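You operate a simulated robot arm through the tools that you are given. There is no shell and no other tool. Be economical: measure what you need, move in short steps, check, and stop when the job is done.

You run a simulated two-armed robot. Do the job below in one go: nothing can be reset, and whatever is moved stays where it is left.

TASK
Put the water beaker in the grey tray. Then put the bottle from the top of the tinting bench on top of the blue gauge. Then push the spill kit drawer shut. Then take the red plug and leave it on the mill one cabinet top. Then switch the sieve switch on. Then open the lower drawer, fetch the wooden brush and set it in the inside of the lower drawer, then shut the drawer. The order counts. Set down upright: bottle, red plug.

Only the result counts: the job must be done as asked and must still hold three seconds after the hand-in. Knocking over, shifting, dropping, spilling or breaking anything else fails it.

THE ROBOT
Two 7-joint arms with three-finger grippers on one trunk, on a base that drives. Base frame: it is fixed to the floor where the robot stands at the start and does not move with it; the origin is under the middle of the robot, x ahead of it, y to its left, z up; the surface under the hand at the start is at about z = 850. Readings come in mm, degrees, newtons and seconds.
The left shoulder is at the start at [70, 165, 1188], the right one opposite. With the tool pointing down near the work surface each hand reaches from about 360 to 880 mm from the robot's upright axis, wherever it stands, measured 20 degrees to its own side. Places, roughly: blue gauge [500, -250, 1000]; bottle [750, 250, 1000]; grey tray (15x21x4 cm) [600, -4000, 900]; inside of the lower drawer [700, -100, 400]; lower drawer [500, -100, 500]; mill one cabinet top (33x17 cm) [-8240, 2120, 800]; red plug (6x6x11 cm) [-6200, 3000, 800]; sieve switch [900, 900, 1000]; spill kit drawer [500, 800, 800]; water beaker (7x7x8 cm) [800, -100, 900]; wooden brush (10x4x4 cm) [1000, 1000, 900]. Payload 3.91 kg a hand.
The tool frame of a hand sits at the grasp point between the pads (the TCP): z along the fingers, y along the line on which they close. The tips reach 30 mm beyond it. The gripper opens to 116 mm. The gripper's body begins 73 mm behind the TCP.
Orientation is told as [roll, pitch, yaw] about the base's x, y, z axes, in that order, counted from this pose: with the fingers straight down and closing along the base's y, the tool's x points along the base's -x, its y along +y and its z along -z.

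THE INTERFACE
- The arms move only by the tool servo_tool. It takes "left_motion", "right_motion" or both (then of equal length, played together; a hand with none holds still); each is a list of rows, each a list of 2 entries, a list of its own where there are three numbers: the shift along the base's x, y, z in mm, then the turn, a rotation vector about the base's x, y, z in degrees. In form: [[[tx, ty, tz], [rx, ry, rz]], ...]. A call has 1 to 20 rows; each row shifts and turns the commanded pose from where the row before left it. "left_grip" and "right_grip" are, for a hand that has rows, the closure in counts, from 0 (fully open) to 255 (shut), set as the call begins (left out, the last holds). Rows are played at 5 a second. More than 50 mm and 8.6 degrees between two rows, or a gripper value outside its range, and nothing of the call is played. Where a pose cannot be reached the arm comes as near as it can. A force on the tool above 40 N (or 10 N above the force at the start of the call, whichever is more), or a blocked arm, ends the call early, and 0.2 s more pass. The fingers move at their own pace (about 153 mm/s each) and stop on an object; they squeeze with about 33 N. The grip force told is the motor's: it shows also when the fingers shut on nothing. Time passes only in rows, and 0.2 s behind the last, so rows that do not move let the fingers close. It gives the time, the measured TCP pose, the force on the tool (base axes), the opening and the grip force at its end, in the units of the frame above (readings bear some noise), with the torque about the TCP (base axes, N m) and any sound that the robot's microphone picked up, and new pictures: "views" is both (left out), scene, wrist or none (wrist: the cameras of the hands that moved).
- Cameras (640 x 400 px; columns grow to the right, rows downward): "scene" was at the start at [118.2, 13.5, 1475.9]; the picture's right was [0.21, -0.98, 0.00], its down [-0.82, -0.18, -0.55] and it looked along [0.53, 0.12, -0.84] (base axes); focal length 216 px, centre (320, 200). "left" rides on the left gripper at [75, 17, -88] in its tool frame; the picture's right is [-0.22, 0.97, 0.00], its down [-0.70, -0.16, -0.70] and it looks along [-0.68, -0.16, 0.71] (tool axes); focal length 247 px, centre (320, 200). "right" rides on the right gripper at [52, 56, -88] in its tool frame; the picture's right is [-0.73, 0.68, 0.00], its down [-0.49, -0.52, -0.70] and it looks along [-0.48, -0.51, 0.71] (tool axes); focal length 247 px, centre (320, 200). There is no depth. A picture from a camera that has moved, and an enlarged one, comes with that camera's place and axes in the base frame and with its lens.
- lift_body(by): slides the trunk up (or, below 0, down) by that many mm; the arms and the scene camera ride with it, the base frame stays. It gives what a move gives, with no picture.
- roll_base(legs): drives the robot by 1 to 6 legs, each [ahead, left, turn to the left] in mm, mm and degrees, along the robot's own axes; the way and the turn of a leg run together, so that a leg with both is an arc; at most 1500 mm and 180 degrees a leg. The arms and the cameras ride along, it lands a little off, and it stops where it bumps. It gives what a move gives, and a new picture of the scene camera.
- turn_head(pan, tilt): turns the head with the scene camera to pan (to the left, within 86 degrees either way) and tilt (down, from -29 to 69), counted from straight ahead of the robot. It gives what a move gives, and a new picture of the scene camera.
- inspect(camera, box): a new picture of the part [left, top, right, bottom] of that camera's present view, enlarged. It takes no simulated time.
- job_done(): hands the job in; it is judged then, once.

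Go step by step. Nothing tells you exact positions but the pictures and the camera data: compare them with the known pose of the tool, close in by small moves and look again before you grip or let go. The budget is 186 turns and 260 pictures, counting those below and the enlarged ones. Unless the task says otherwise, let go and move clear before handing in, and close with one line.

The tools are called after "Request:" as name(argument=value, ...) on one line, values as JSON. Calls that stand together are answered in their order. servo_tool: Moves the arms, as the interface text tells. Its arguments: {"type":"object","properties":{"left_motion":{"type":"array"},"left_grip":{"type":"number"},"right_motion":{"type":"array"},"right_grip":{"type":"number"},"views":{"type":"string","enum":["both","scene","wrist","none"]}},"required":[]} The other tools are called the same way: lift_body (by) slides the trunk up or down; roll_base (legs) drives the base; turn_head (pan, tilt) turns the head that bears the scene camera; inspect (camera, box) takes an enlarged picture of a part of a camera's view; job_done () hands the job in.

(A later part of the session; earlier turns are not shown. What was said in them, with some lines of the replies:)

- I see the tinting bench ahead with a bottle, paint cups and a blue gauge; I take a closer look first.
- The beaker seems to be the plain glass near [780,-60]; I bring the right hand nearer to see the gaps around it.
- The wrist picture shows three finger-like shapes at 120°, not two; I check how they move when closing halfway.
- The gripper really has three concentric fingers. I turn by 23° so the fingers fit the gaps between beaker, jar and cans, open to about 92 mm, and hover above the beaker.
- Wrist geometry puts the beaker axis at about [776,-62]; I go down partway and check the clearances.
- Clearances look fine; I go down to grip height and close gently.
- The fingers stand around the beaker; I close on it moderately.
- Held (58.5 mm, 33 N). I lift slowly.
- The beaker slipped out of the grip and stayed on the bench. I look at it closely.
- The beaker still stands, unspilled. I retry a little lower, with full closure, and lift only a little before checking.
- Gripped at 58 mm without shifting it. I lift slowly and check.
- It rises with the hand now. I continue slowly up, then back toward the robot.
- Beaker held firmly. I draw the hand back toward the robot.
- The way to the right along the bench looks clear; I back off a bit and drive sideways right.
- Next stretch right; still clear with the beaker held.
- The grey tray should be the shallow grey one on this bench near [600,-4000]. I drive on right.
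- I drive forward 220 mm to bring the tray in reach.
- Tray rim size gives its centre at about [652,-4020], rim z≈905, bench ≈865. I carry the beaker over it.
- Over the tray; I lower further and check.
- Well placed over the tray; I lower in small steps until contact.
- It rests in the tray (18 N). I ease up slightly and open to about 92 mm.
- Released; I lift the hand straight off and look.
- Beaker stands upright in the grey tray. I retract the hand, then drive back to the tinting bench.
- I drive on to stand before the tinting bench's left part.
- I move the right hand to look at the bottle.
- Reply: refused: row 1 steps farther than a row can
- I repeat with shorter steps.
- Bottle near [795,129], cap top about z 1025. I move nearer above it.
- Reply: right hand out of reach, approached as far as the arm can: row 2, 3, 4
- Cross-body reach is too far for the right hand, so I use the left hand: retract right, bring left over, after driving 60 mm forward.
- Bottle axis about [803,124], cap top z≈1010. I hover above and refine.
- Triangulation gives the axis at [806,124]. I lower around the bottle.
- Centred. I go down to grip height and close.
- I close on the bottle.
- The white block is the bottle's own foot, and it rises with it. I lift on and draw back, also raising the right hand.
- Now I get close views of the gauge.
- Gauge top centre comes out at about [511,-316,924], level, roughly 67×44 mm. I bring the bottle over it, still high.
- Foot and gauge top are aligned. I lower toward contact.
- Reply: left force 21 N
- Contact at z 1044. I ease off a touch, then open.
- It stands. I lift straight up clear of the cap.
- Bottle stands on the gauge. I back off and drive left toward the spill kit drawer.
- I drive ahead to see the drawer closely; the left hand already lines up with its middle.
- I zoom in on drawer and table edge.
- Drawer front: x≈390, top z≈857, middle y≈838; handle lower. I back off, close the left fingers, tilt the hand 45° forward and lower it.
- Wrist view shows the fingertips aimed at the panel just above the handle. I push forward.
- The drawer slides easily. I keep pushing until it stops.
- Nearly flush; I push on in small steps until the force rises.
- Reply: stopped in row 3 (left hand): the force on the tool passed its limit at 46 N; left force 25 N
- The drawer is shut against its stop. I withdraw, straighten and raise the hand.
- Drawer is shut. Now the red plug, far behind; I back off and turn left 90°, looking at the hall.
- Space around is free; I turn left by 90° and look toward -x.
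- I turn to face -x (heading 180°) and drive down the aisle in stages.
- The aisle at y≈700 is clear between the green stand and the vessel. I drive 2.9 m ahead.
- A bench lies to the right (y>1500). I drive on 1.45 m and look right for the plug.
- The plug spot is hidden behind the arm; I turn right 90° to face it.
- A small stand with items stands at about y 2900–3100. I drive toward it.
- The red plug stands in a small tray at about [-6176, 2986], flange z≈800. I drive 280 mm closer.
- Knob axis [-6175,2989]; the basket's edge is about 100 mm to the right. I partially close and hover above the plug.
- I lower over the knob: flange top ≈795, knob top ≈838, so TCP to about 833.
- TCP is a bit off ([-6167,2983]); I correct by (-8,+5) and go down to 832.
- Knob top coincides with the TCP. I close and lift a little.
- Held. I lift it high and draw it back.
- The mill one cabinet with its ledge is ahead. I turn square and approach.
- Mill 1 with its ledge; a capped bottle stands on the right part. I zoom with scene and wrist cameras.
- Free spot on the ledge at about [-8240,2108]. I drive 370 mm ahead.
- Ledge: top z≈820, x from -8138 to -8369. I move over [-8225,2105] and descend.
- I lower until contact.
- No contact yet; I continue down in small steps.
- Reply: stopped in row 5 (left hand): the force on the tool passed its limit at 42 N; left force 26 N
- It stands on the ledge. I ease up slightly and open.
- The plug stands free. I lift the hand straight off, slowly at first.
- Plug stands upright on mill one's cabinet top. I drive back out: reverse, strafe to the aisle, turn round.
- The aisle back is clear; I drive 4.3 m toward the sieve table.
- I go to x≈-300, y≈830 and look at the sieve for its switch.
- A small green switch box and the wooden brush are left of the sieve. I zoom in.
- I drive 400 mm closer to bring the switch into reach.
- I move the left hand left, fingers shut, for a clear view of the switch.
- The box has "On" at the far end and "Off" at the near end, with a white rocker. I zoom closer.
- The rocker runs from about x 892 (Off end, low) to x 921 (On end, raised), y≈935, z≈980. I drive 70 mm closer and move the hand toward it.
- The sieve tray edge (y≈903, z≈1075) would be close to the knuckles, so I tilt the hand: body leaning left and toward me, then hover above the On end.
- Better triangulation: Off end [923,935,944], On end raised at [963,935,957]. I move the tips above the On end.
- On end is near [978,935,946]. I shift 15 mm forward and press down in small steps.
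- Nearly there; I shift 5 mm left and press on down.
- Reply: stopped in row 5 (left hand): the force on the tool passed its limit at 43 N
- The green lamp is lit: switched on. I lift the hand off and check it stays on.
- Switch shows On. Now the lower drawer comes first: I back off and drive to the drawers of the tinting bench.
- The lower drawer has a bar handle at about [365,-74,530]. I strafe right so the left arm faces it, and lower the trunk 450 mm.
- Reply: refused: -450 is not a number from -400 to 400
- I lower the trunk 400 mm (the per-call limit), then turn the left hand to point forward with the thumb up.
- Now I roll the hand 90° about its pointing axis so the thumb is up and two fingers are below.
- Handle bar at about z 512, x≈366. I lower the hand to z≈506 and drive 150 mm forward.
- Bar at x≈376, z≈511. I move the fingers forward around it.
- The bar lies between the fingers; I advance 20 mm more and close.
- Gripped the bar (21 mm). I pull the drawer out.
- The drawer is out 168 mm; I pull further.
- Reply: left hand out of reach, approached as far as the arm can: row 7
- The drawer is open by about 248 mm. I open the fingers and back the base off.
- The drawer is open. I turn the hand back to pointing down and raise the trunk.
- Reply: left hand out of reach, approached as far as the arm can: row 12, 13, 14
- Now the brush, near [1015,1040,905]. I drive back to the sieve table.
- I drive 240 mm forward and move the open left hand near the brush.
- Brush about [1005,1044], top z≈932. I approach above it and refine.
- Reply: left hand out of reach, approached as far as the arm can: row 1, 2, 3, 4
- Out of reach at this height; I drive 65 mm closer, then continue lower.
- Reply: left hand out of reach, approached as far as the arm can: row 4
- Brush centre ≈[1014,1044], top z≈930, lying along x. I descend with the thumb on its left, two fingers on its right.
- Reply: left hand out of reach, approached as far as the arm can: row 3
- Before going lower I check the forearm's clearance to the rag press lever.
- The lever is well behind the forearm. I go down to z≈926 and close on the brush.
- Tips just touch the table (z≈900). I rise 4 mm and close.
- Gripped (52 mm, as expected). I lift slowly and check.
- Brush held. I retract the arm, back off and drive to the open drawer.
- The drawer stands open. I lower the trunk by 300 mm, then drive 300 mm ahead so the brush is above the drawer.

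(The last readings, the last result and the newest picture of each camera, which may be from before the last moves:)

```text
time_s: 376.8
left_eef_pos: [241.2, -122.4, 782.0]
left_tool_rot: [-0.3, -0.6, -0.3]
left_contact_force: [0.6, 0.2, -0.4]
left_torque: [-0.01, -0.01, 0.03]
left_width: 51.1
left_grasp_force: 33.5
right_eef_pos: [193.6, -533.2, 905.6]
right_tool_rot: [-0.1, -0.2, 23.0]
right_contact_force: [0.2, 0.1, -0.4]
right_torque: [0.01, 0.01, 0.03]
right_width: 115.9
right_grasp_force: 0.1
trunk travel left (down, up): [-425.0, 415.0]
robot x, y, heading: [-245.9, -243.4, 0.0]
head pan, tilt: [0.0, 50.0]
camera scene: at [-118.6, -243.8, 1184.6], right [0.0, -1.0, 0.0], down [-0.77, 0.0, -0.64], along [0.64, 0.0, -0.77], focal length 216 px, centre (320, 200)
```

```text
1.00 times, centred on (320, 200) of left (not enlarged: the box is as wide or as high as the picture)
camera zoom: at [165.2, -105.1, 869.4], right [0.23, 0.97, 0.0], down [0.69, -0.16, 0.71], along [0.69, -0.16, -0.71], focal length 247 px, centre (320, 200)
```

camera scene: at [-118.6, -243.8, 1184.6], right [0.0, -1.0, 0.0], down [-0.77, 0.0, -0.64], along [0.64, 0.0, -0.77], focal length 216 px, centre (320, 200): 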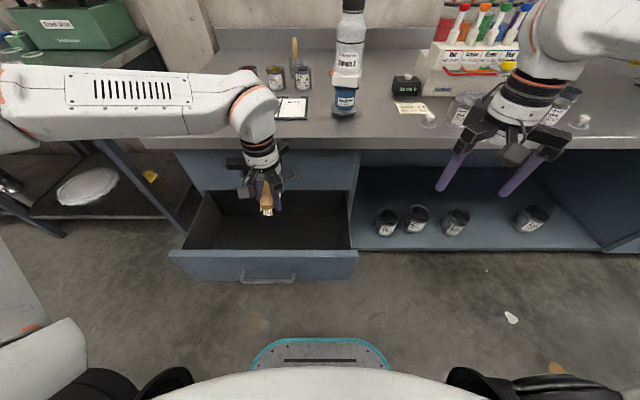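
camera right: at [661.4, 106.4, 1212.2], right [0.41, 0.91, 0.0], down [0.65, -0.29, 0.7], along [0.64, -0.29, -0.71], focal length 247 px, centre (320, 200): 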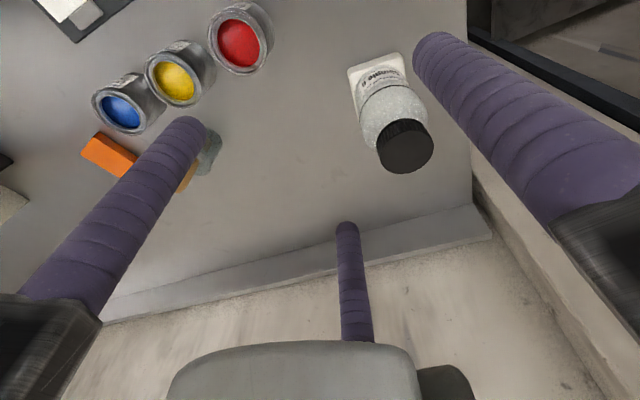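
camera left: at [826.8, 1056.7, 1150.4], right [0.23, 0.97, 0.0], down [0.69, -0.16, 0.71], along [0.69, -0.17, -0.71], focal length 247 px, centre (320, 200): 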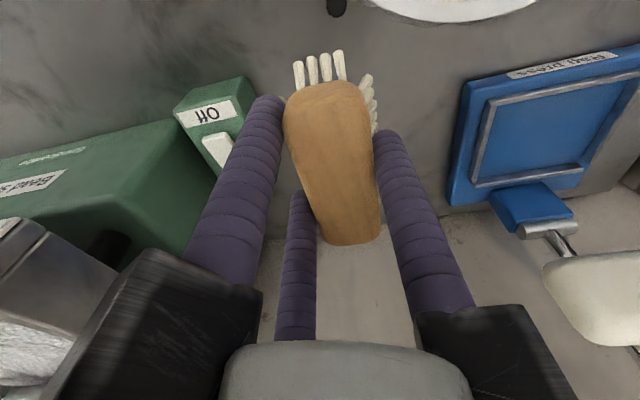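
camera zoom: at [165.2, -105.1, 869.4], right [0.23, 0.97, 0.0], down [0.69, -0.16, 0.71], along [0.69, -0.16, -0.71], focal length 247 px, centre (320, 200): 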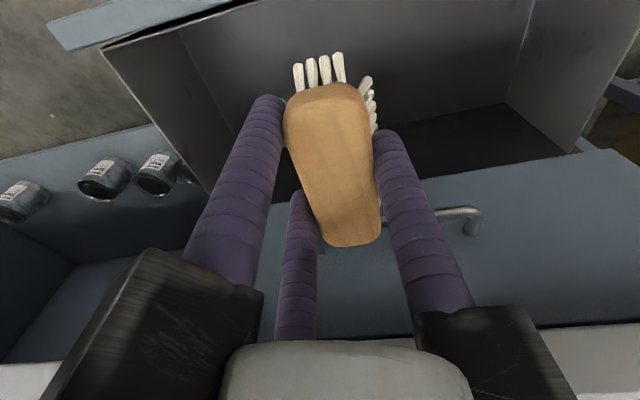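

I shift 22 mm forward to centre between panel and bench edge, then lower the trunk 230 mm into the drawer.

Request:
servo_tool(left_motion=[[[11, 0, 0], [0, 0, 0]], [[11, 0, 0], [0, 0, 0]], [[0, 0, 0], [0, 0, 0]]], views="none")

Request:
lift_body(by=-230)

Request:
turn_head(pan=12, tilt=50)

Request:
inspect(camera="left", box=[0, 0, 640, 400])

```text
time_s: 377.6
left_eef_pos: [262.0, -121.5, 781.5]
left_tool_rot: [-0.3, -0.6, -0.4]
left_contact_force: [-0.3, -0.1, -0.7]
left_torque: [-0.04, 0.03, 0.01]
left_width: 51.3
left_grasp_force: 33.1
right_eef_pos: [191.6, -533.9, 904.0]
right_tool_rot: [-0.1, -0.3, 23.0]
right_contact_force: [0.0, 0.3, -0.3]
right_torque: [0.0, 0.02, 0.06]
right_width: 116.3
right_grasp_force: 0.1
trunk travel left (down, up): [-425.0, 415.0]
robot x, y, heading: [-243.3, -242.8, -0.3]
head pan, tilt: [0.0, 50.0]
```

```text
time_s: 380.0
left_eef_pos: [262.2, -120.7, 552.9]
left_tool_rot: [-0.3, -0.6, -0.3]
left_contact_force: [0.2, 0.3, 1.3]
left_torque: [0.02, 0.03, 0.01]
left_width: 51.4
left_grasp_force: 32.8
right_eef_pos: [191.8, -533.8, 674.9]
right_tool_rot: [-0.1, -0.3, 23.0]
right_contact_force: [0.7, -0.5, 0.1]
right_torque: [0.04, 0.0, 0.03]
right_width: 116.0
right_grasp_force: 0.0
trunk travel left (down, up): [-195.0, 645.0]
robot x, y, heading: [-245.0, -246.7, 0.1]
head pan, tilt: [0.0, 50.0]
```

```text
time_s: 380.8
left_eef_pos: [262.4, -122.0, 552.4]
left_tool_rot: [-0.3, -0.5, -0.2]
left_contact_force: [-0.1, -0.2, -0.8]
left_torque: [0.0, 0.0, 0.0]
left_width: 51.5
left_grasp_force: 33.1
right_eef_pos: [190.4, -533.7, 674.5]
right_tool_rot: [-0.1, -0.2, 23.0]
right_contact_force: [0.5, 0.5, 0.7]
right_torque: [0.0, 0.01, -0.02]
right_width: 115.8
right_grasp_force: 0.1
trunk travel left (down, up): [-195.0, 645.0]
robot x, y, heading: [-246.3, -243.3, -0.0]
head pan, tilt: [12.0, 50.0]
camera scene: at [-121.2, -227.8, 954.8], right [0.21, -0.98, 0.0], down [-0.75, -0.16, -0.64], along [0.63, 0.13, -0.77], focal length 216 px, centre (320, 200)
```

scene: 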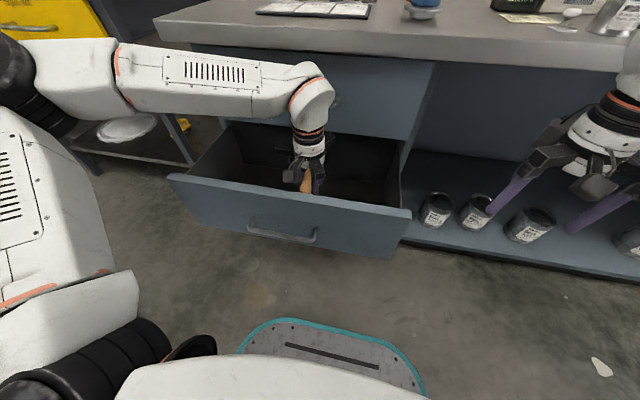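

```text
1.00 times, centred on (320, 200) of left (not enlarged: the box is as wide or as high as the picture)
camera zoom: at [186.5, -104.9, 639.8], right [0.23, 0.97, 0.0], down [0.69, -0.16, 0.71], along [0.69, -0.16, -0.71], focal length 247 px, centre (320, 200)
```

zoom: 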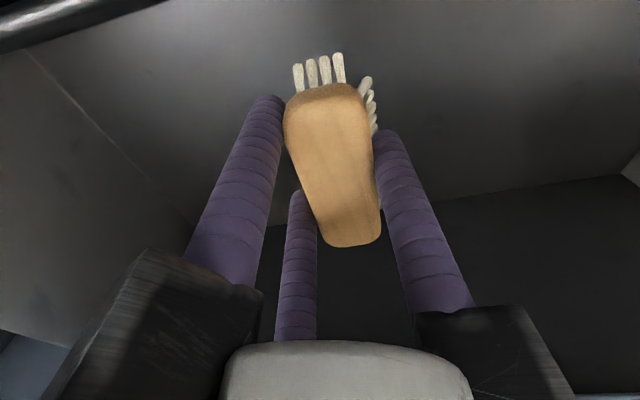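

The hand's camera would come near the front panel, so I shift 30 mm further in, then lower toward the drawer floor.

Request:
servo_tool(left_motion=[[[15, 0, 0], [0, 0, 0]], [[15, 0, 0], [0, 0, 0]], [[0, 0, -12], [0, 0, 0]], [[0, 0, -12], [0, 0, 0]], [[0, 0, -12], [0, 0, 0]], [[0, 0, -8], [0, 0, 0]], [[0, 0, 0], [0, 0, 0]]], views="both")

```text
time_s: 382.4
left_eef_pos: [292.3, -122.4, 507.3]
left_tool_rot: [-0.3, -0.7, -0.2]
left_contact_force: [-0.1, 0.0, 0.3]
left_torque: [-0.02, -0.03, 0.04]
left_width: 51.5
left_grasp_force: 32.8
right_eef_pos: [191.5, -533.6, 674.8]
right_tool_rot: [-0.1, -0.1, 23.0]
right_contact_force: [-0.1, 0.6, -1.0]
right_torque: [-0.03, 0.02, 0.01]
right_width: 116.0
right_grasp_force: 0.0
trunk travel left (down, up): [-195.0, 645.0]
robot x, y, heading: [-245.8, -242.9, 0.0]
head pan, tilt: [12.0, 50.0]
camera scene: at [-121.1, -227.8, 954.8], right [0.21, -0.98, 0.0], down [-0.75, -0.16, -0.64], along [0.63, 0.13, -0.77], focal length 216 px, centre (320, 200)
camera left: at [216.4, -105.0, 595.4], right [0.23, 0.97, 0.0], down [0.69, -0.16, 0.71], along [0.69, -0.16, -0.71], focal length 247 px, centre (320, 200)
```

scene: 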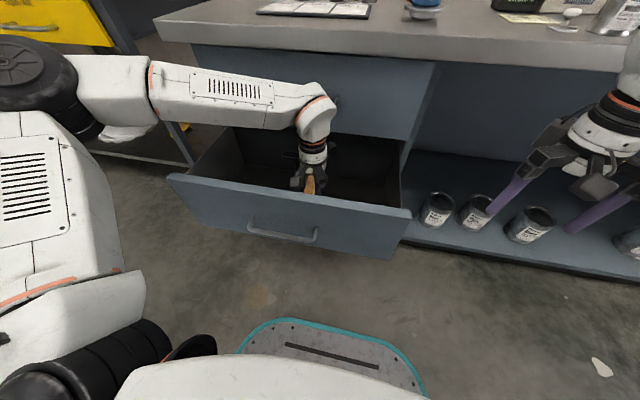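
left: 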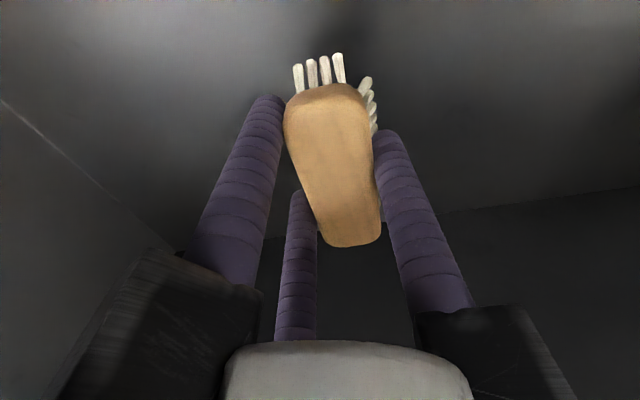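

I continue down in small steps until contact.

Request:
servo_tool(left_motion=[[[0, 0, -8], [0, 0, 0]], [[0, 0, -6], [0, 0, 0]], [[0, 0, -5], [0, 0, 0]], [[0, 0, -5], [0, 0, 0]], [[0, 0, -5], [0, 0, 0]], [[0, 0, 0], [0, 0, 0]]], views="wrist")

```text
time_s: 383.8
left_eef_pos: [292.3, -122.1, 478.8]
left_tool_rot: [-0.3, -0.5, -0.3]
left_contact_force: [-0.6, -1.2, -0.5]
left_torque: [0.01, -0.01, -0.01]
left_width: 51.3
left_grasp_force: 32.8
right_eef_pos: [192.6, -533.3, 674.9]
right_tool_rot: [-0.1, 0.0, 23.0]
right_contact_force: [-0.1, 0.4, 0.0]
right_torque: [-0.01, -0.03, -0.01]
right_width: 116.0
right_grasp_force: 0.1
trunk travel left (down, up): [-195.0, 645.0]
robot x, y, heading: [-247.9, -245.4, -0.3]
head pan, tilt: [12.0, 50.0]
camera left: at [216.2, -105.0, 566.8], right [0.23, 0.97, 0.0], down [0.69, -0.16, 0.71], along [0.69, -0.16, -0.71], focal length 247 px, centre (320, 200)
```

left: 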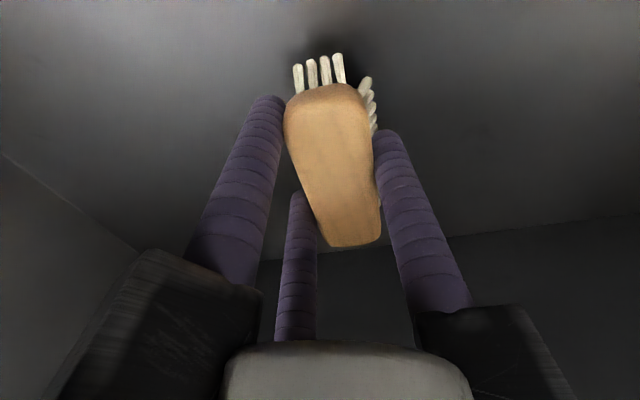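

Request:
servo_tool(left_motion=[[[0, 0, -5], [0, 0, 0]], [[0, 0, -5], [0, 0, 0]], [[0, 0, -4], [0, 0, 0]], [[0, 0, -4], [0, 0, 0]], [[0, 0, -4], [0, 0, 0]], [[0, 0, 0], [0, 0, 0]]], views="wrist")

```text
time_s: 385.2
left_eef_pos: [292.2, -122.4, 460.2]
left_tool_rot: [-0.4, -1.1, -0.3]
left_contact_force: [1.0, 3.2, 28.5]
left_torque: [0.39, -0.05, -0.16]
left_width: 51.5
left_grasp_force: 32.8
right_eef_pos: [191.0, -533.2, 675.2]
right_tool_rot: [-0.1, -0.3, 22.9]
right_contact_force: [-0.8, 1.1, -0.9]
right_torque: [0.0, -0.02, -0.01]
right_width: 115.8
right_grasp_force: 0.1
trunk travel left (down, up): [-195.0, 645.0]
robot x, y, heading: [-249.8, -241.5, 0.1]
head pan, tilt: [12.0, 50.0]
camera left: at [216.5, -105.1, 547.4], right [0.23, 0.97, 0.0], down [0.68, -0.16, 0.71], along [0.69, -0.16, -0.7], focal length 247 px, centre (320, 200)
```

left: 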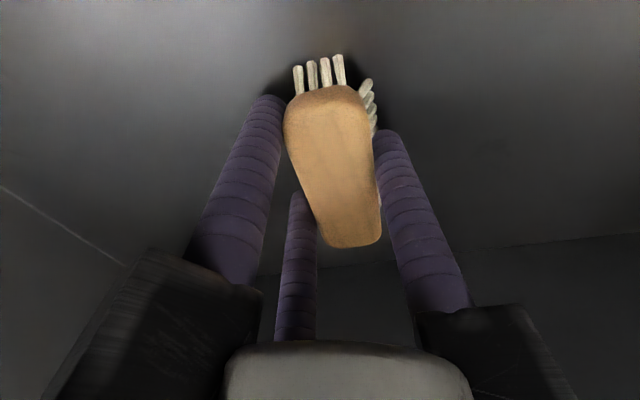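

The brush is on the drawer floor. I ease up 2 mm and open to about 80 mm.

Request:
servo_tool(left_motion=[[[0, 0, 2], [0, 0, 0]], [[0, 0, 0], [0, 0, 0]]], views="none")

Request:
servo_tool(left_motion=[[[0, 0, 0], [0, 0, 0]], [[0, 0, 0], [0, 0, 0]], [[0, 0, 0], [0, 0, 0]], [[0, 0, 5], [0, 0, 0]], [[0, 0, 10], [0, 0, 0]], [[0, 0, 15], [0, 0, 0]], [[0, 0, 20], [0, 0, 0]]], left_grip=75, views="wrist")

```text
time_s: 385.8
left_eef_pos: [291.8, -122.9, 459.9]
left_tool_rot: [-0.3, -0.8, -0.3]
left_contact_force: [1.0, 0.6, 18.6]
left_torque: [0.14, -0.66, -0.05]
left_width: 51.2
left_grasp_force: 32.7
right_eef_pos: [190.2, -533.9, 675.5]
right_tool_rot: [-0.1, -0.3, 23.0]
right_contact_force: [0.2, -0.4, 0.2]
right_torque: [0.01, -0.03, 0.01]
right_width: 116.2
right_grasp_force: 0.0
trunk travel left (down, up): [-195.0, 645.0]
robot x, y, heading: [-243.3, -242.5, 0.1]
head pan, tilt: [12.0, 50.0]
```

```text
time_s: 387.4
left_eef_pos: [293.0, -122.3, 510.0]
left_tool_rot: [-0.3, -0.6, -0.3]
left_contact_force: [-0.5, -0.1, -1.2]
left_torque: [-0.03, 0.02, -0.03]
left_width: 81.8
left_grasp_force: 0.0
right_eef_pos: [190.9, -534.6, 675.3]
right_tool_rot: [-0.1, -0.2, 23.0]
right_contact_force: [-0.4, -0.6, 0.4]
right_torque: [-0.04, -0.04, 0.01]
right_width: 116.0
right_grasp_force: 0.1
trunk travel left (down, up): [-195.0, 645.0]
robot x, y, heading: [-244.1, -240.3, -0.0]
head pan, tilt: [12.0, 50.0]
camera left: at [216.7, -105.0, 597.1], right [0.23, 0.97, 0.0], down [0.69, -0.16, 0.71], along [0.69, -0.16, -0.71], focal length 247 px, centre (320, 200)
```

left: 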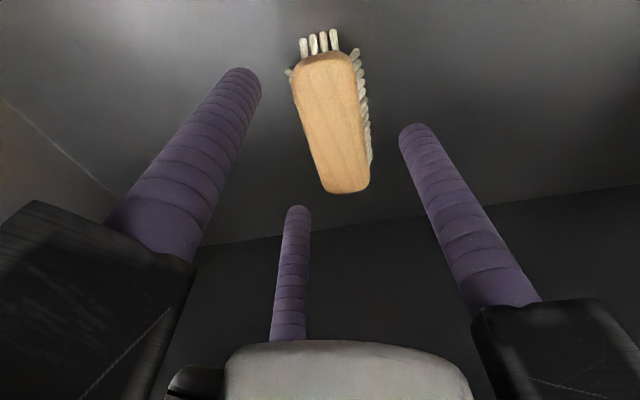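

Brush lies in the drawer. I raise a little, shift back clear of the upper handle, then raise the trunk.

Request:
servo_tool(left_motion=[[[0, 0, 15], [0, 0, 0]], [[0, 0, 15], [0, 0, 0]], [[-10, 0, 5], [0, 0, 0]], [[-12, 0, 5], [0, 0, 0]], [[-10, 0, 0], [0, 0, 0]], [[0, 0, 0], [0, 0, 0]]], left_grip=130, views="none")

Request:
lift_body(by=200)

Request:
roll_base(legs=[[-400, 0, 0]])

```text
time_s: 388.8
left_eef_pos: [260.1, -122.6, 548.4]
left_tool_rot: [-0.3, -0.6, -0.3]
left_contact_force: [0.0, -1.3, -0.6]
left_torque: [-0.01, 0.06, 0.01]
left_width: 56.9
left_grasp_force: 0.1
right_eef_pos: [191.1, -532.8, 673.9]
right_tool_rot: [0.0, -0.2, 23.0]
right_contact_force: [-0.6, 0.2, 0.3]
right_torque: [0.02, 0.0, 0.03]
right_width: 116.1
right_grasp_force: 0.0
trunk travel left (down, up): [-195.0, 645.0]
robot x, y, heading: [-244.6, -246.5, 0.0]
head pan, tilt: [12.0, 50.0]
```

```text
time_s: 390.9
left_eef_pos: [260.7, -122.4, 749.7]
left_tool_rot: [-0.4, -0.6, -0.3]
left_contact_force: [0.3, -0.3, -0.1]
left_torque: [0.0, -0.03, -0.01]
left_width: 56.8
left_grasp_force: 0.1
right_eef_pos: [191.9, -533.5, 874.5]
right_tool_rot: [-0.2, -0.2, 23.0]
right_contact_force: [0.3, -0.6, -0.1]
right_torque: [0.04, -0.01, 0.0]
right_width: 116.0
right_grasp_force: 0.0
trunk travel left (down, up): [-395.0, 445.0]
robot x, y, heading: [-248.8, -243.3, -0.2]
head pan, tilt: [12.0, 50.0]
```

```text
time_s: 393.5
left_eef_pos: [-142.0, -123.7, 749.6]
left_tool_rot: [-0.3, -0.7, -0.5]
left_contact_force: [0.2, -0.5, 0.3]
left_torque: [-0.01, -0.03, 0.0]
left_width: 57.0
left_grasp_force: 0.1
right_eef_pos: [-211.9, -533.3, 874.9]
right_tool_rot: [-0.1, -0.2, 22.8]
right_contact_force: [0.0, -0.2, 0.1]
right_torque: [0.02, 0.0, 0.04]
right_width: 115.9
right_grasp_force: 0.1
trunk travel left (down, up): [-395.0, 445.0]
robot x, y, heading: [-648.4, -242.6, -0.1]
head pan, tilt: [12.0, 50.0]
camera scene: at [-524.3, -227.4, 1154.9], right [0.2, -0.98, 0.0], down [-0.75, -0.16, -0.64], along [0.63, 0.13, -0.77], focal length 216 px, centre (320, 200)
```

scene: 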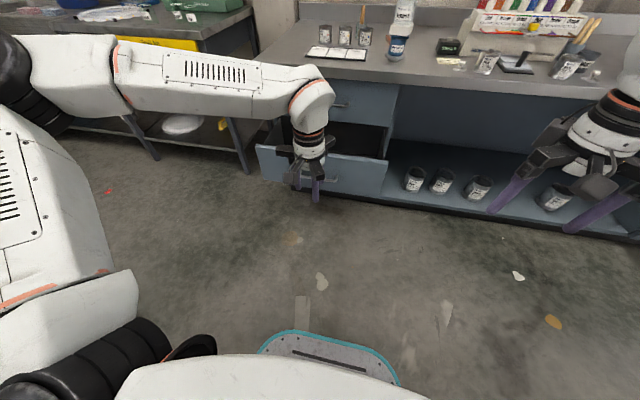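

Now I close the fingers, tilt the hand 45° forward and lower it to push the drawer front above its handle.

Request:
servo_tool(left_motion=[[[0, 5, -10], [0, -7.5, 0]], [[0, 10, -20], [0, -7.5, 0]], [[0, 10, -25], [0, -7.5, 0]], [[0, 10, -30], [0, -7.5, 0]], [[0, 9, -30], [0, -7.5, 0]], [[0, 0, -25], [0, -7.5, 0]], [[0, 0, -20], [0, 0, 0]], [[0, 0, 0], [0, 0, 0]]], left_grip=255, views="wrist")

```text
time_s: 395.3
left_eef_pos: [-142.5, -80.4, 588.0]
left_tool_rot: [0.3, -45.6, -0.7]
left_contact_force: [0.0, 0.0, 0.7]
left_torque: [-0.01, -0.01, -0.05]
left_width: 9.1
left_grasp_force: 33.2
right_eef_pos: [-212.0, -534.3, 874.7]
right_tool_rot: [-0.2, -0.2, 22.8]
right_contact_force: [-0.5, 0.5, 0.7]
right_torque: [0.03, 0.0, -0.01]
right_width: 116.0
right_grasp_force: 0.1
trunk travel left (down, up): [-395.0, 445.0]
robot x, y, heading: [-649.2, -238.3, -0.2]
head pan, tilt: [12.0, 50.0]
camera left: at [-257.0, -61.4, 597.8], right [0.17, 0.97, 0.16], down [-0.01, -0.16, 0.99], along [0.99, -0.17, -0.01], focal length 247 px, centre (320, 200)
```

left: 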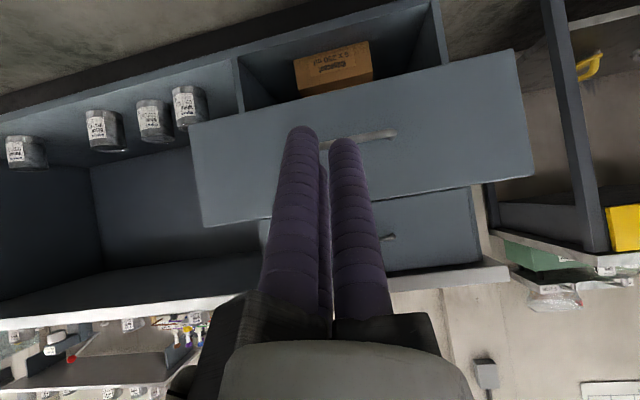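

Aim is good (tips about 40 mm below the panel's top edge, above the handle). I drive 265 mm forward, then push by arm.

Request:
roll_base(legs=[[265, 0, 0.2]])

Request:
servo_tool(left_motion=[[[15, 0, 0], [0, 0, 0]], [[15, 0, 0], [0, 0, 0]], [[15, 0, 0], [0, 0, 0]], [[15, 0, 0], [0, 0, 0]], [[15, 0, 0], [0, 0, 0]], [[15, 0, 0], [0, 0, 0]], [[15, 0, 0], [0, 0, 0]], [[15, 0, 0], [0, 0, 0]], [[15, 0, 0], [0, 0, 0]], [[15, 0, 0], [0, 0, 0]], [[15, 0, 0], [0, 0, 0]], [[15, 0, 0], [0, 0, 0]], [[15, 0, 0], [0, 0, 0]]], views="both")

```text
time_s: 397.1
left_eef_pos: [123.0, -77.8, 589.3]
left_tool_rot: [0.1, -45.6, -0.5]
left_contact_force: [1.0, 0.3, -0.7]
left_torque: [0.01, 0.01, -0.02]
left_width: 9.1
left_grasp_force: 33.3
right_eef_pos: [53.8, -533.9, 874.4]
right_tool_rot: [-0.1, -0.2, 23.0]
right_contact_force: [-0.3, 0.1, 0.0]
right_torque: [0.0, 0.0, -0.02]
right_width: 116.0
right_grasp_force: 0.0
trunk travel left (down, up): [-395.0, 445.0]
robot x, y, heading: [-385.1, -244.1, -0.4]
head pan, tilt: [12.0, 50.0]
camera scene: at [-258.4, -227.6, 1154.6], right [0.21, -0.98, 0.0], down [-0.75, -0.16, -0.64], along [0.63, 0.13, -0.77], focal length 216 px, centre (320, 200)
```

scene: 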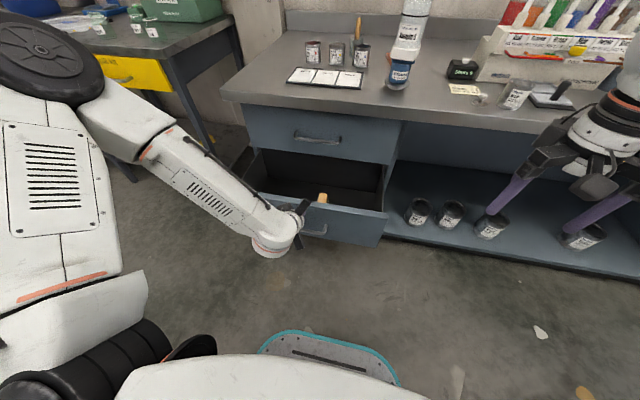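

```text
time_s: 399.9
left_eef_pos: [317.8, -77.8, 589.4]
left_tool_rot: [0.2, -45.5, -0.5]
left_contact_force: [0.4, 0.6, 0.3]
left_torque: [0.02, 0.01, -0.02]
left_width: 9.1
left_grasp_force: 33.0
right_eef_pos: [53.3, -533.8, 873.7]
right_tool_rot: [-0.2, -0.2, 23.0]
right_contact_force: [-0.4, -0.2, 0.4]
right_torque: [0.03, 0.03, 0.01]
right_width: 116.0
right_grasp_force: 0.1
trunk travel left (down, up): [-395.0, 445.0]
robot x, y, heading: [-383.4, -243.7, -0.3]
head pan, tilt: [12.0, 50.0]
camera scene: at [-258.9, -227.8, 1154.7], right [0.21, -0.98, 0.0], down [-0.75, -0.16, -0.64], along [0.63, 0.13, -0.77], focal length 216 px, centre (320, 200)
camera left: at [202.3, -61.1, 598.1], right [0.16, 0.97, 0.16], down [-0.01, -0.16, 0.99], along [0.99, -0.16, -0.01], focal length 247 px, centre (320, 200)
```

scene: 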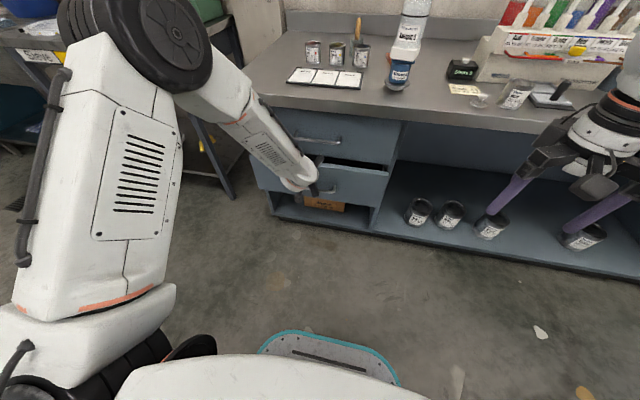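
left: 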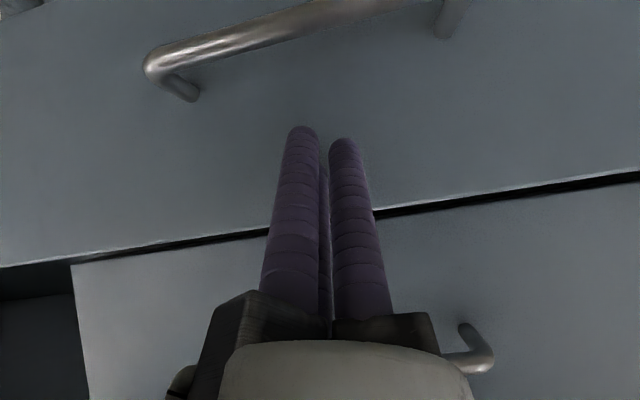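

The hand's body would meet the upper handle, so I back off slightly and flatten the hand to near horizontal before the last push.

Request:
servo_tool(left_motion=[[[-20, 0, 0], [0, 0, 0]], [[0, 0, -4], [0, -8.2, 0]], [[0, 0, -4], [0, -8.2, 0]], [[0, 0, -4], [0, -8.2, 0]], [[0, 0, -4], [0, -8.2, 0]], [[0, 0, 0], [0, 0, 0]]], views="both")

```text
time_s: 401.4
left_eef_pos: [297.3, -77.7, 574.2]
left_tool_rot: [1.4, -78.4, -1.6]
left_contact_force: [-0.5, 0.3, -0.3]
left_torque: [0.02, -0.03, -0.04]
left_width: 9.3
left_grasp_force: 33.1
right_eef_pos: [52.8, -533.4, 873.7]
right_tool_rot: [-0.1, -0.3, 23.0]
right_contact_force: [0.3, 0.6, 0.0]
right_torque: [0.03, -0.04, -0.02]
right_width: 116.1
right_grasp_force: 0.0
trunk travel left (down, up): [-395.0, 445.0]
robot x, y, heading: [-382.5, -237.2, -0.1]
head pan, tilt: [12.0, 50.0]
camera scene: at [-259.4, -227.4, 1154.8], right [0.21, -0.98, 0.0], down [-0.75, -0.16, -0.64], along [0.63, 0.13, -0.77], focal length 216 px, centre (320, 200)
camera left: at [195.7, -60.4, 518.1], right [0.05, 0.97, 0.22], down [-0.55, -0.16, 0.82], along [0.84, -0.16, 0.52], focal length 247 px, centre (320, 200)
```

scene: 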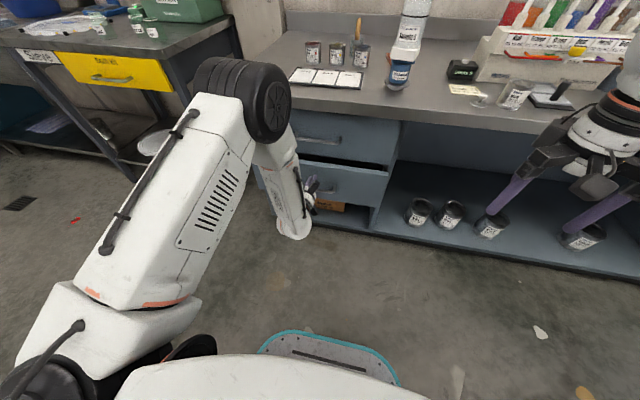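
left: 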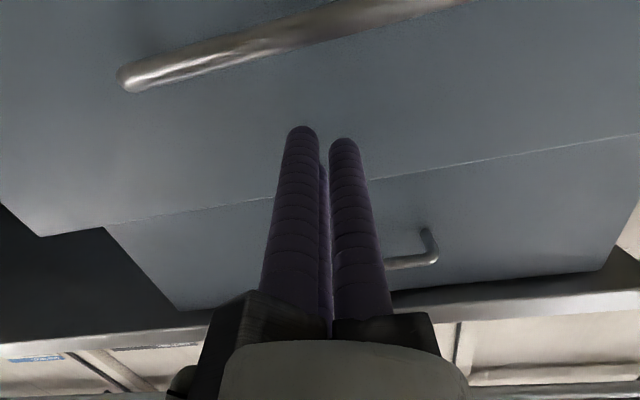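

Now I push on until the drawer meets its stop.

Request:
servo_tool(left_motion=[[[12, 0, 0], [0, 0, 0]], [[12, 0, 0], [0, 0, 0]], [[12, 0, 0], [0, 0, 0]], [[10, 0, 0], [0, 0, 0]], [[10, 0, 0], [0, 0, 0]], [[8, 0, 0], [0, 0, 0]], [[6, 0, 0], [0, 0, 0]], [[5, 0, 0], [0, 0, 0]], [[5, 0, 0], [0, 0, 0]], [[5, 0, 0], [0, 0, 0]], [[4, 0, 0], [0, 0, 0]]], views="both")

```text
time_s: 403.4
left_eef_pos: [370.2, -77.7, 570.9]
left_tool_rot: [1.3, -78.0, -1.5]
left_contact_force: [-17.1, 0.2, 5.5]
left_torque: [-0.05, -0.33, -0.13]
left_width: 9.1
left_grasp_force: 33.0
right_eef_pos: [51.1, -533.9, 875.1]
right_tool_rot: [-0.2, -0.3, 23.0]
right_contact_force: [-0.4, 0.5, 0.1]
right_torque: [0.02, 0.04, 0.0]
right_width: 116.3
right_grasp_force: 0.0
trunk travel left (down, up): [-395.0, 445.0]
robot x, y, heading: [-383.9, -239.6, 0.3]
head pan, tilt: [12.0, 50.0]
stopped in row 9 (left hand): the force on the tool passed its limit at 47 N (the readings are from after the stop); the commanded pose is now the measured one
camera scene: at [-262.0, -227.7, 1155.1], right [0.21, -0.98, 0.0], down [-0.75, -0.16, -0.64], along [0.63, 0.13, -0.77], focal length 216 px, centre (320, 200)
camera left: at [268.0, -60.8, 516.1], right [0.05, 0.97, 0.22], down [-0.54, -0.16, 0.83], along [0.84, -0.16, 0.52], focal length 247 px, centre (320, 200)
```

scene: 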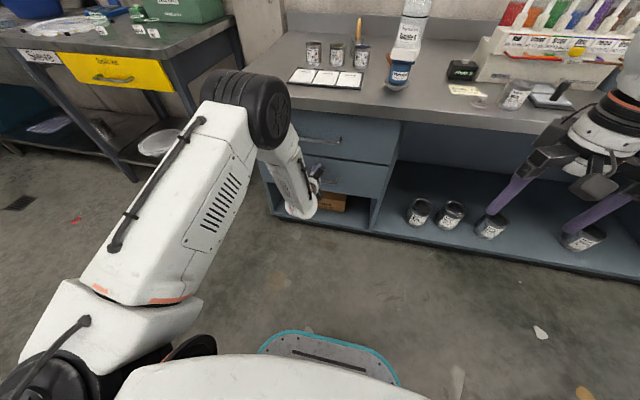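
left: 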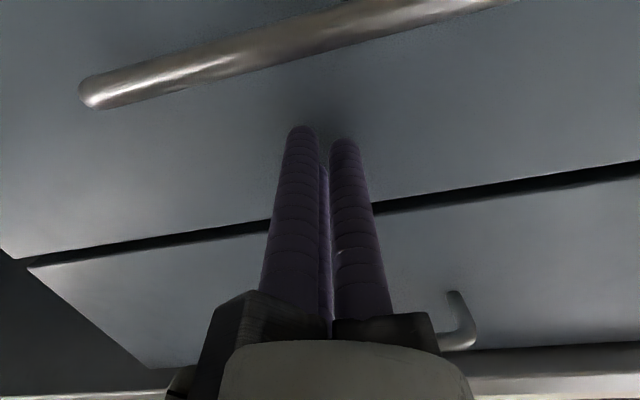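

It stopped at 47 N. I withdraw via the base and check that the drawer is flush.

Request:
roll_base(legs=[[-350, 0, 0]])

Request:
servo_tool(left_motion=[[[0, 0, 10], [0, 8, 0]], [[0, 0, 20], [0, 8, 0]], [[0, 0, 20], [0, 8, 0]], [[0, 0, 20], [0, 8, 0]], [[0, 0, 20], [0, 8, 0]], [[0, 0, 20], [0, 8, 0]], [[-15, 20, 20], [0, 8, 0]], [[-20, 20, 20], [0, 8, 0]], [[-20, 20, 10], [0, 8, 0]], [[-20, 20, 0], [0, 6, 0]]], views="none")

Request:
turn_head(pan=20, tilt=35)

Request:
inspect(camera="scene", box=[200, 110, 400, 250])

```text
time_s: 405.6
left_eef_pos: [24.2, -79.4, 570.6]
left_tool_rot: [1.3, -78.0, -1.5]
left_contact_force: [0.0, -0.7, 0.3]
left_torque: [0.04, 0.02, 0.01]
left_width: 9.0
left_grasp_force: 33.2
right_eef_pos: [-296.2, -533.4, 874.4]
right_tool_rot: [-0.1, -0.1, 22.9]
right_contact_force: [-0.7, 0.4, 0.5]
right_torque: [0.02, -0.02, -0.02]
right_width: 116.2
right_grasp_force: 0.1
trunk travel left (down, up): [-395.0, 445.0]
robot x, y, heading: [-733.9, -244.1, -0.1]
head pan, tilt: [12.0, 50.0]
camera scene: at [-609.3, -227.7, 1154.9], right [0.21, -0.98, 0.0], down [-0.75, -0.16, -0.64], along [0.63, 0.13, -0.77], focal length 216 px, centre (320, 200)
```

scene: 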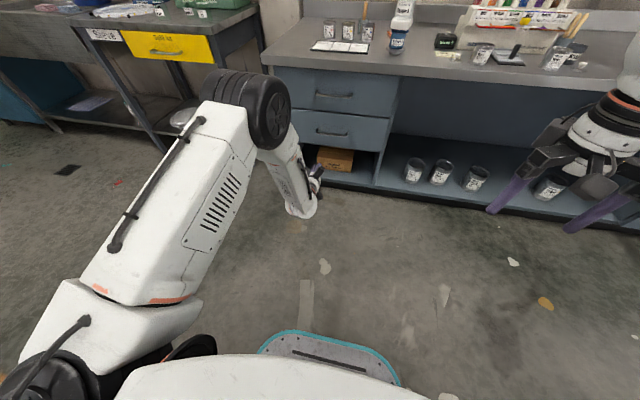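

```text
time_s: 407.8
left_eef_pos: [-51.7, 1.9, 730.0]
left_tool_rot: [-0.4, 0.1, -0.3]
left_contact_force: [0.2, 1.1, 0.1]
left_torque: [-0.03, -0.04, -0.02]
left_width: 8.8
left_grasp_force: 32.6
right_eef_pos: [-295.1, -533.9, 873.5]
right_tool_rot: [-0.1, -0.2, 23.0]
right_contact_force: [-0.7, 0.3, -0.2]
right_torque: [0.0, -0.05, 0.01]
right_width: 116.0
right_grasp_force: 0.1
trunk travel left (down, up): [-395.0, 445.0]
robot x, y, heading: [-730.2, -241.6, -0.1]
head pan, tilt: [12.0, 50.0]
```

```text
time_s: 408.6
left_eef_pos: [-51.2, 0.2, 729.4]
left_tool_rot: [-0.3, -0.1, -0.3]
left_contact_force: [0.6, -0.9, 0.7]
left_torque: [-0.02, 0.01, -0.01]
left_width: 9.1
left_grasp_force: 33.0
right_eef_pos: [-296.6, -534.3, 874.7]
right_tool_rot: [-0.2, -0.2, 23.0]
right_contact_force: [1.1, 0.7, 0.7]
right_torque: [0.0, -0.04, -0.01]
right_width: 116.1
right_grasp_force: 0.0
trunk travel left (down, up): [-395.0, 445.0]
robot x, y, heading: [-734.0, -245.3, -0.1]
head pan, tilt: [20.0, 35.0]
camera scene: at [-601.1, -213.5, 1176.4], right [0.34, -0.94, 0.0], down [-0.54, -0.2, -0.82], along [0.77, 0.28, -0.57], focal length 216 px, centre (320, 200)
```

scene: 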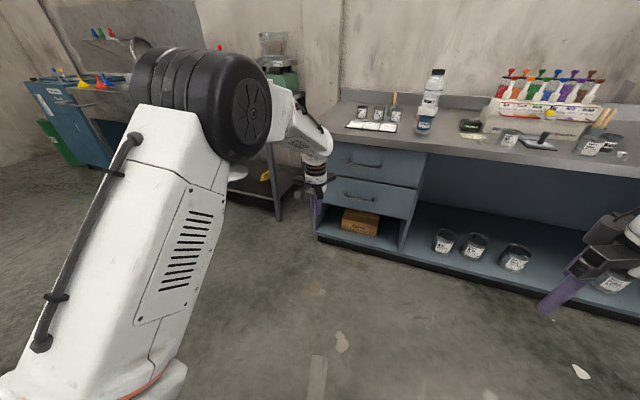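

```text
2.86 times, centred on (300, 180) of scene
camera zoom: at [-601.1, -213.5, 1176.4], right [0.34, -0.94, 0.0], down [-0.54, -0.2, -0.82], along [0.77, 0.28, -0.57], focal length 618 px, centre (377, 257)
```

zoom: 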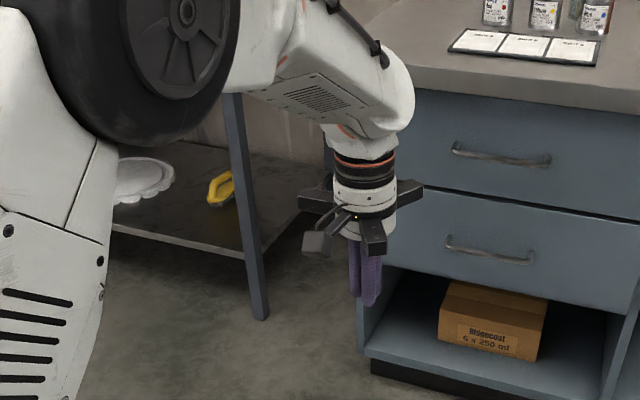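

I zoom on the right edge of the drawers to check that both are flush.

Request:
inspect(camera="scene", box=[370, 140, 440, 230])

Request:
inspect(camera="scene", box=[330, 60, 450, 150])

```text
4.44 times, centred on (405, 185) of scene
camera zoom: at [-601.1, -213.5, 1176.4], right [0.34, -0.94, 0.0], down [-0.54, -0.2, -0.82], along [0.77, 0.28, -0.57], focal length 961 px, centre (-58, 267)
```

zoom: 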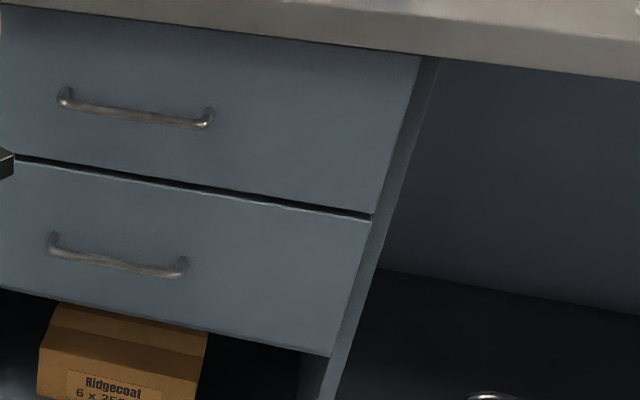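

```text
4.44 times, centred on (390, 105) of scene
camera zoom: at [-601.1, -213.5, 1176.4], right [0.34, -0.94, 0.0], down [-0.54, -0.2, -0.82], along [0.77, 0.28, -0.57], focal length 961 px, centre (9, 622)
```

zoom: 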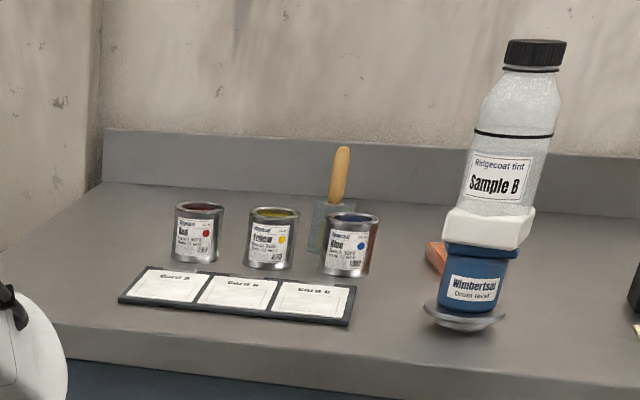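

The beaker is in the grey tray with its water. The bottle stands upright on the blue gauge. The spill kit drawer is shut. The red plug stands upright on the mill one cabinet top. The sieve switch is on. The brush lies inside the lower drawer, which is shut flush with the upper one. Both hands are empty and clear, so I hand in.

Request:
job_done()

```text
The job is handed in.
```

I carried out all six steps in order and handed the job in. At first the beaker slipped from the grip, but it stayed upright without spilling and the second lift held.
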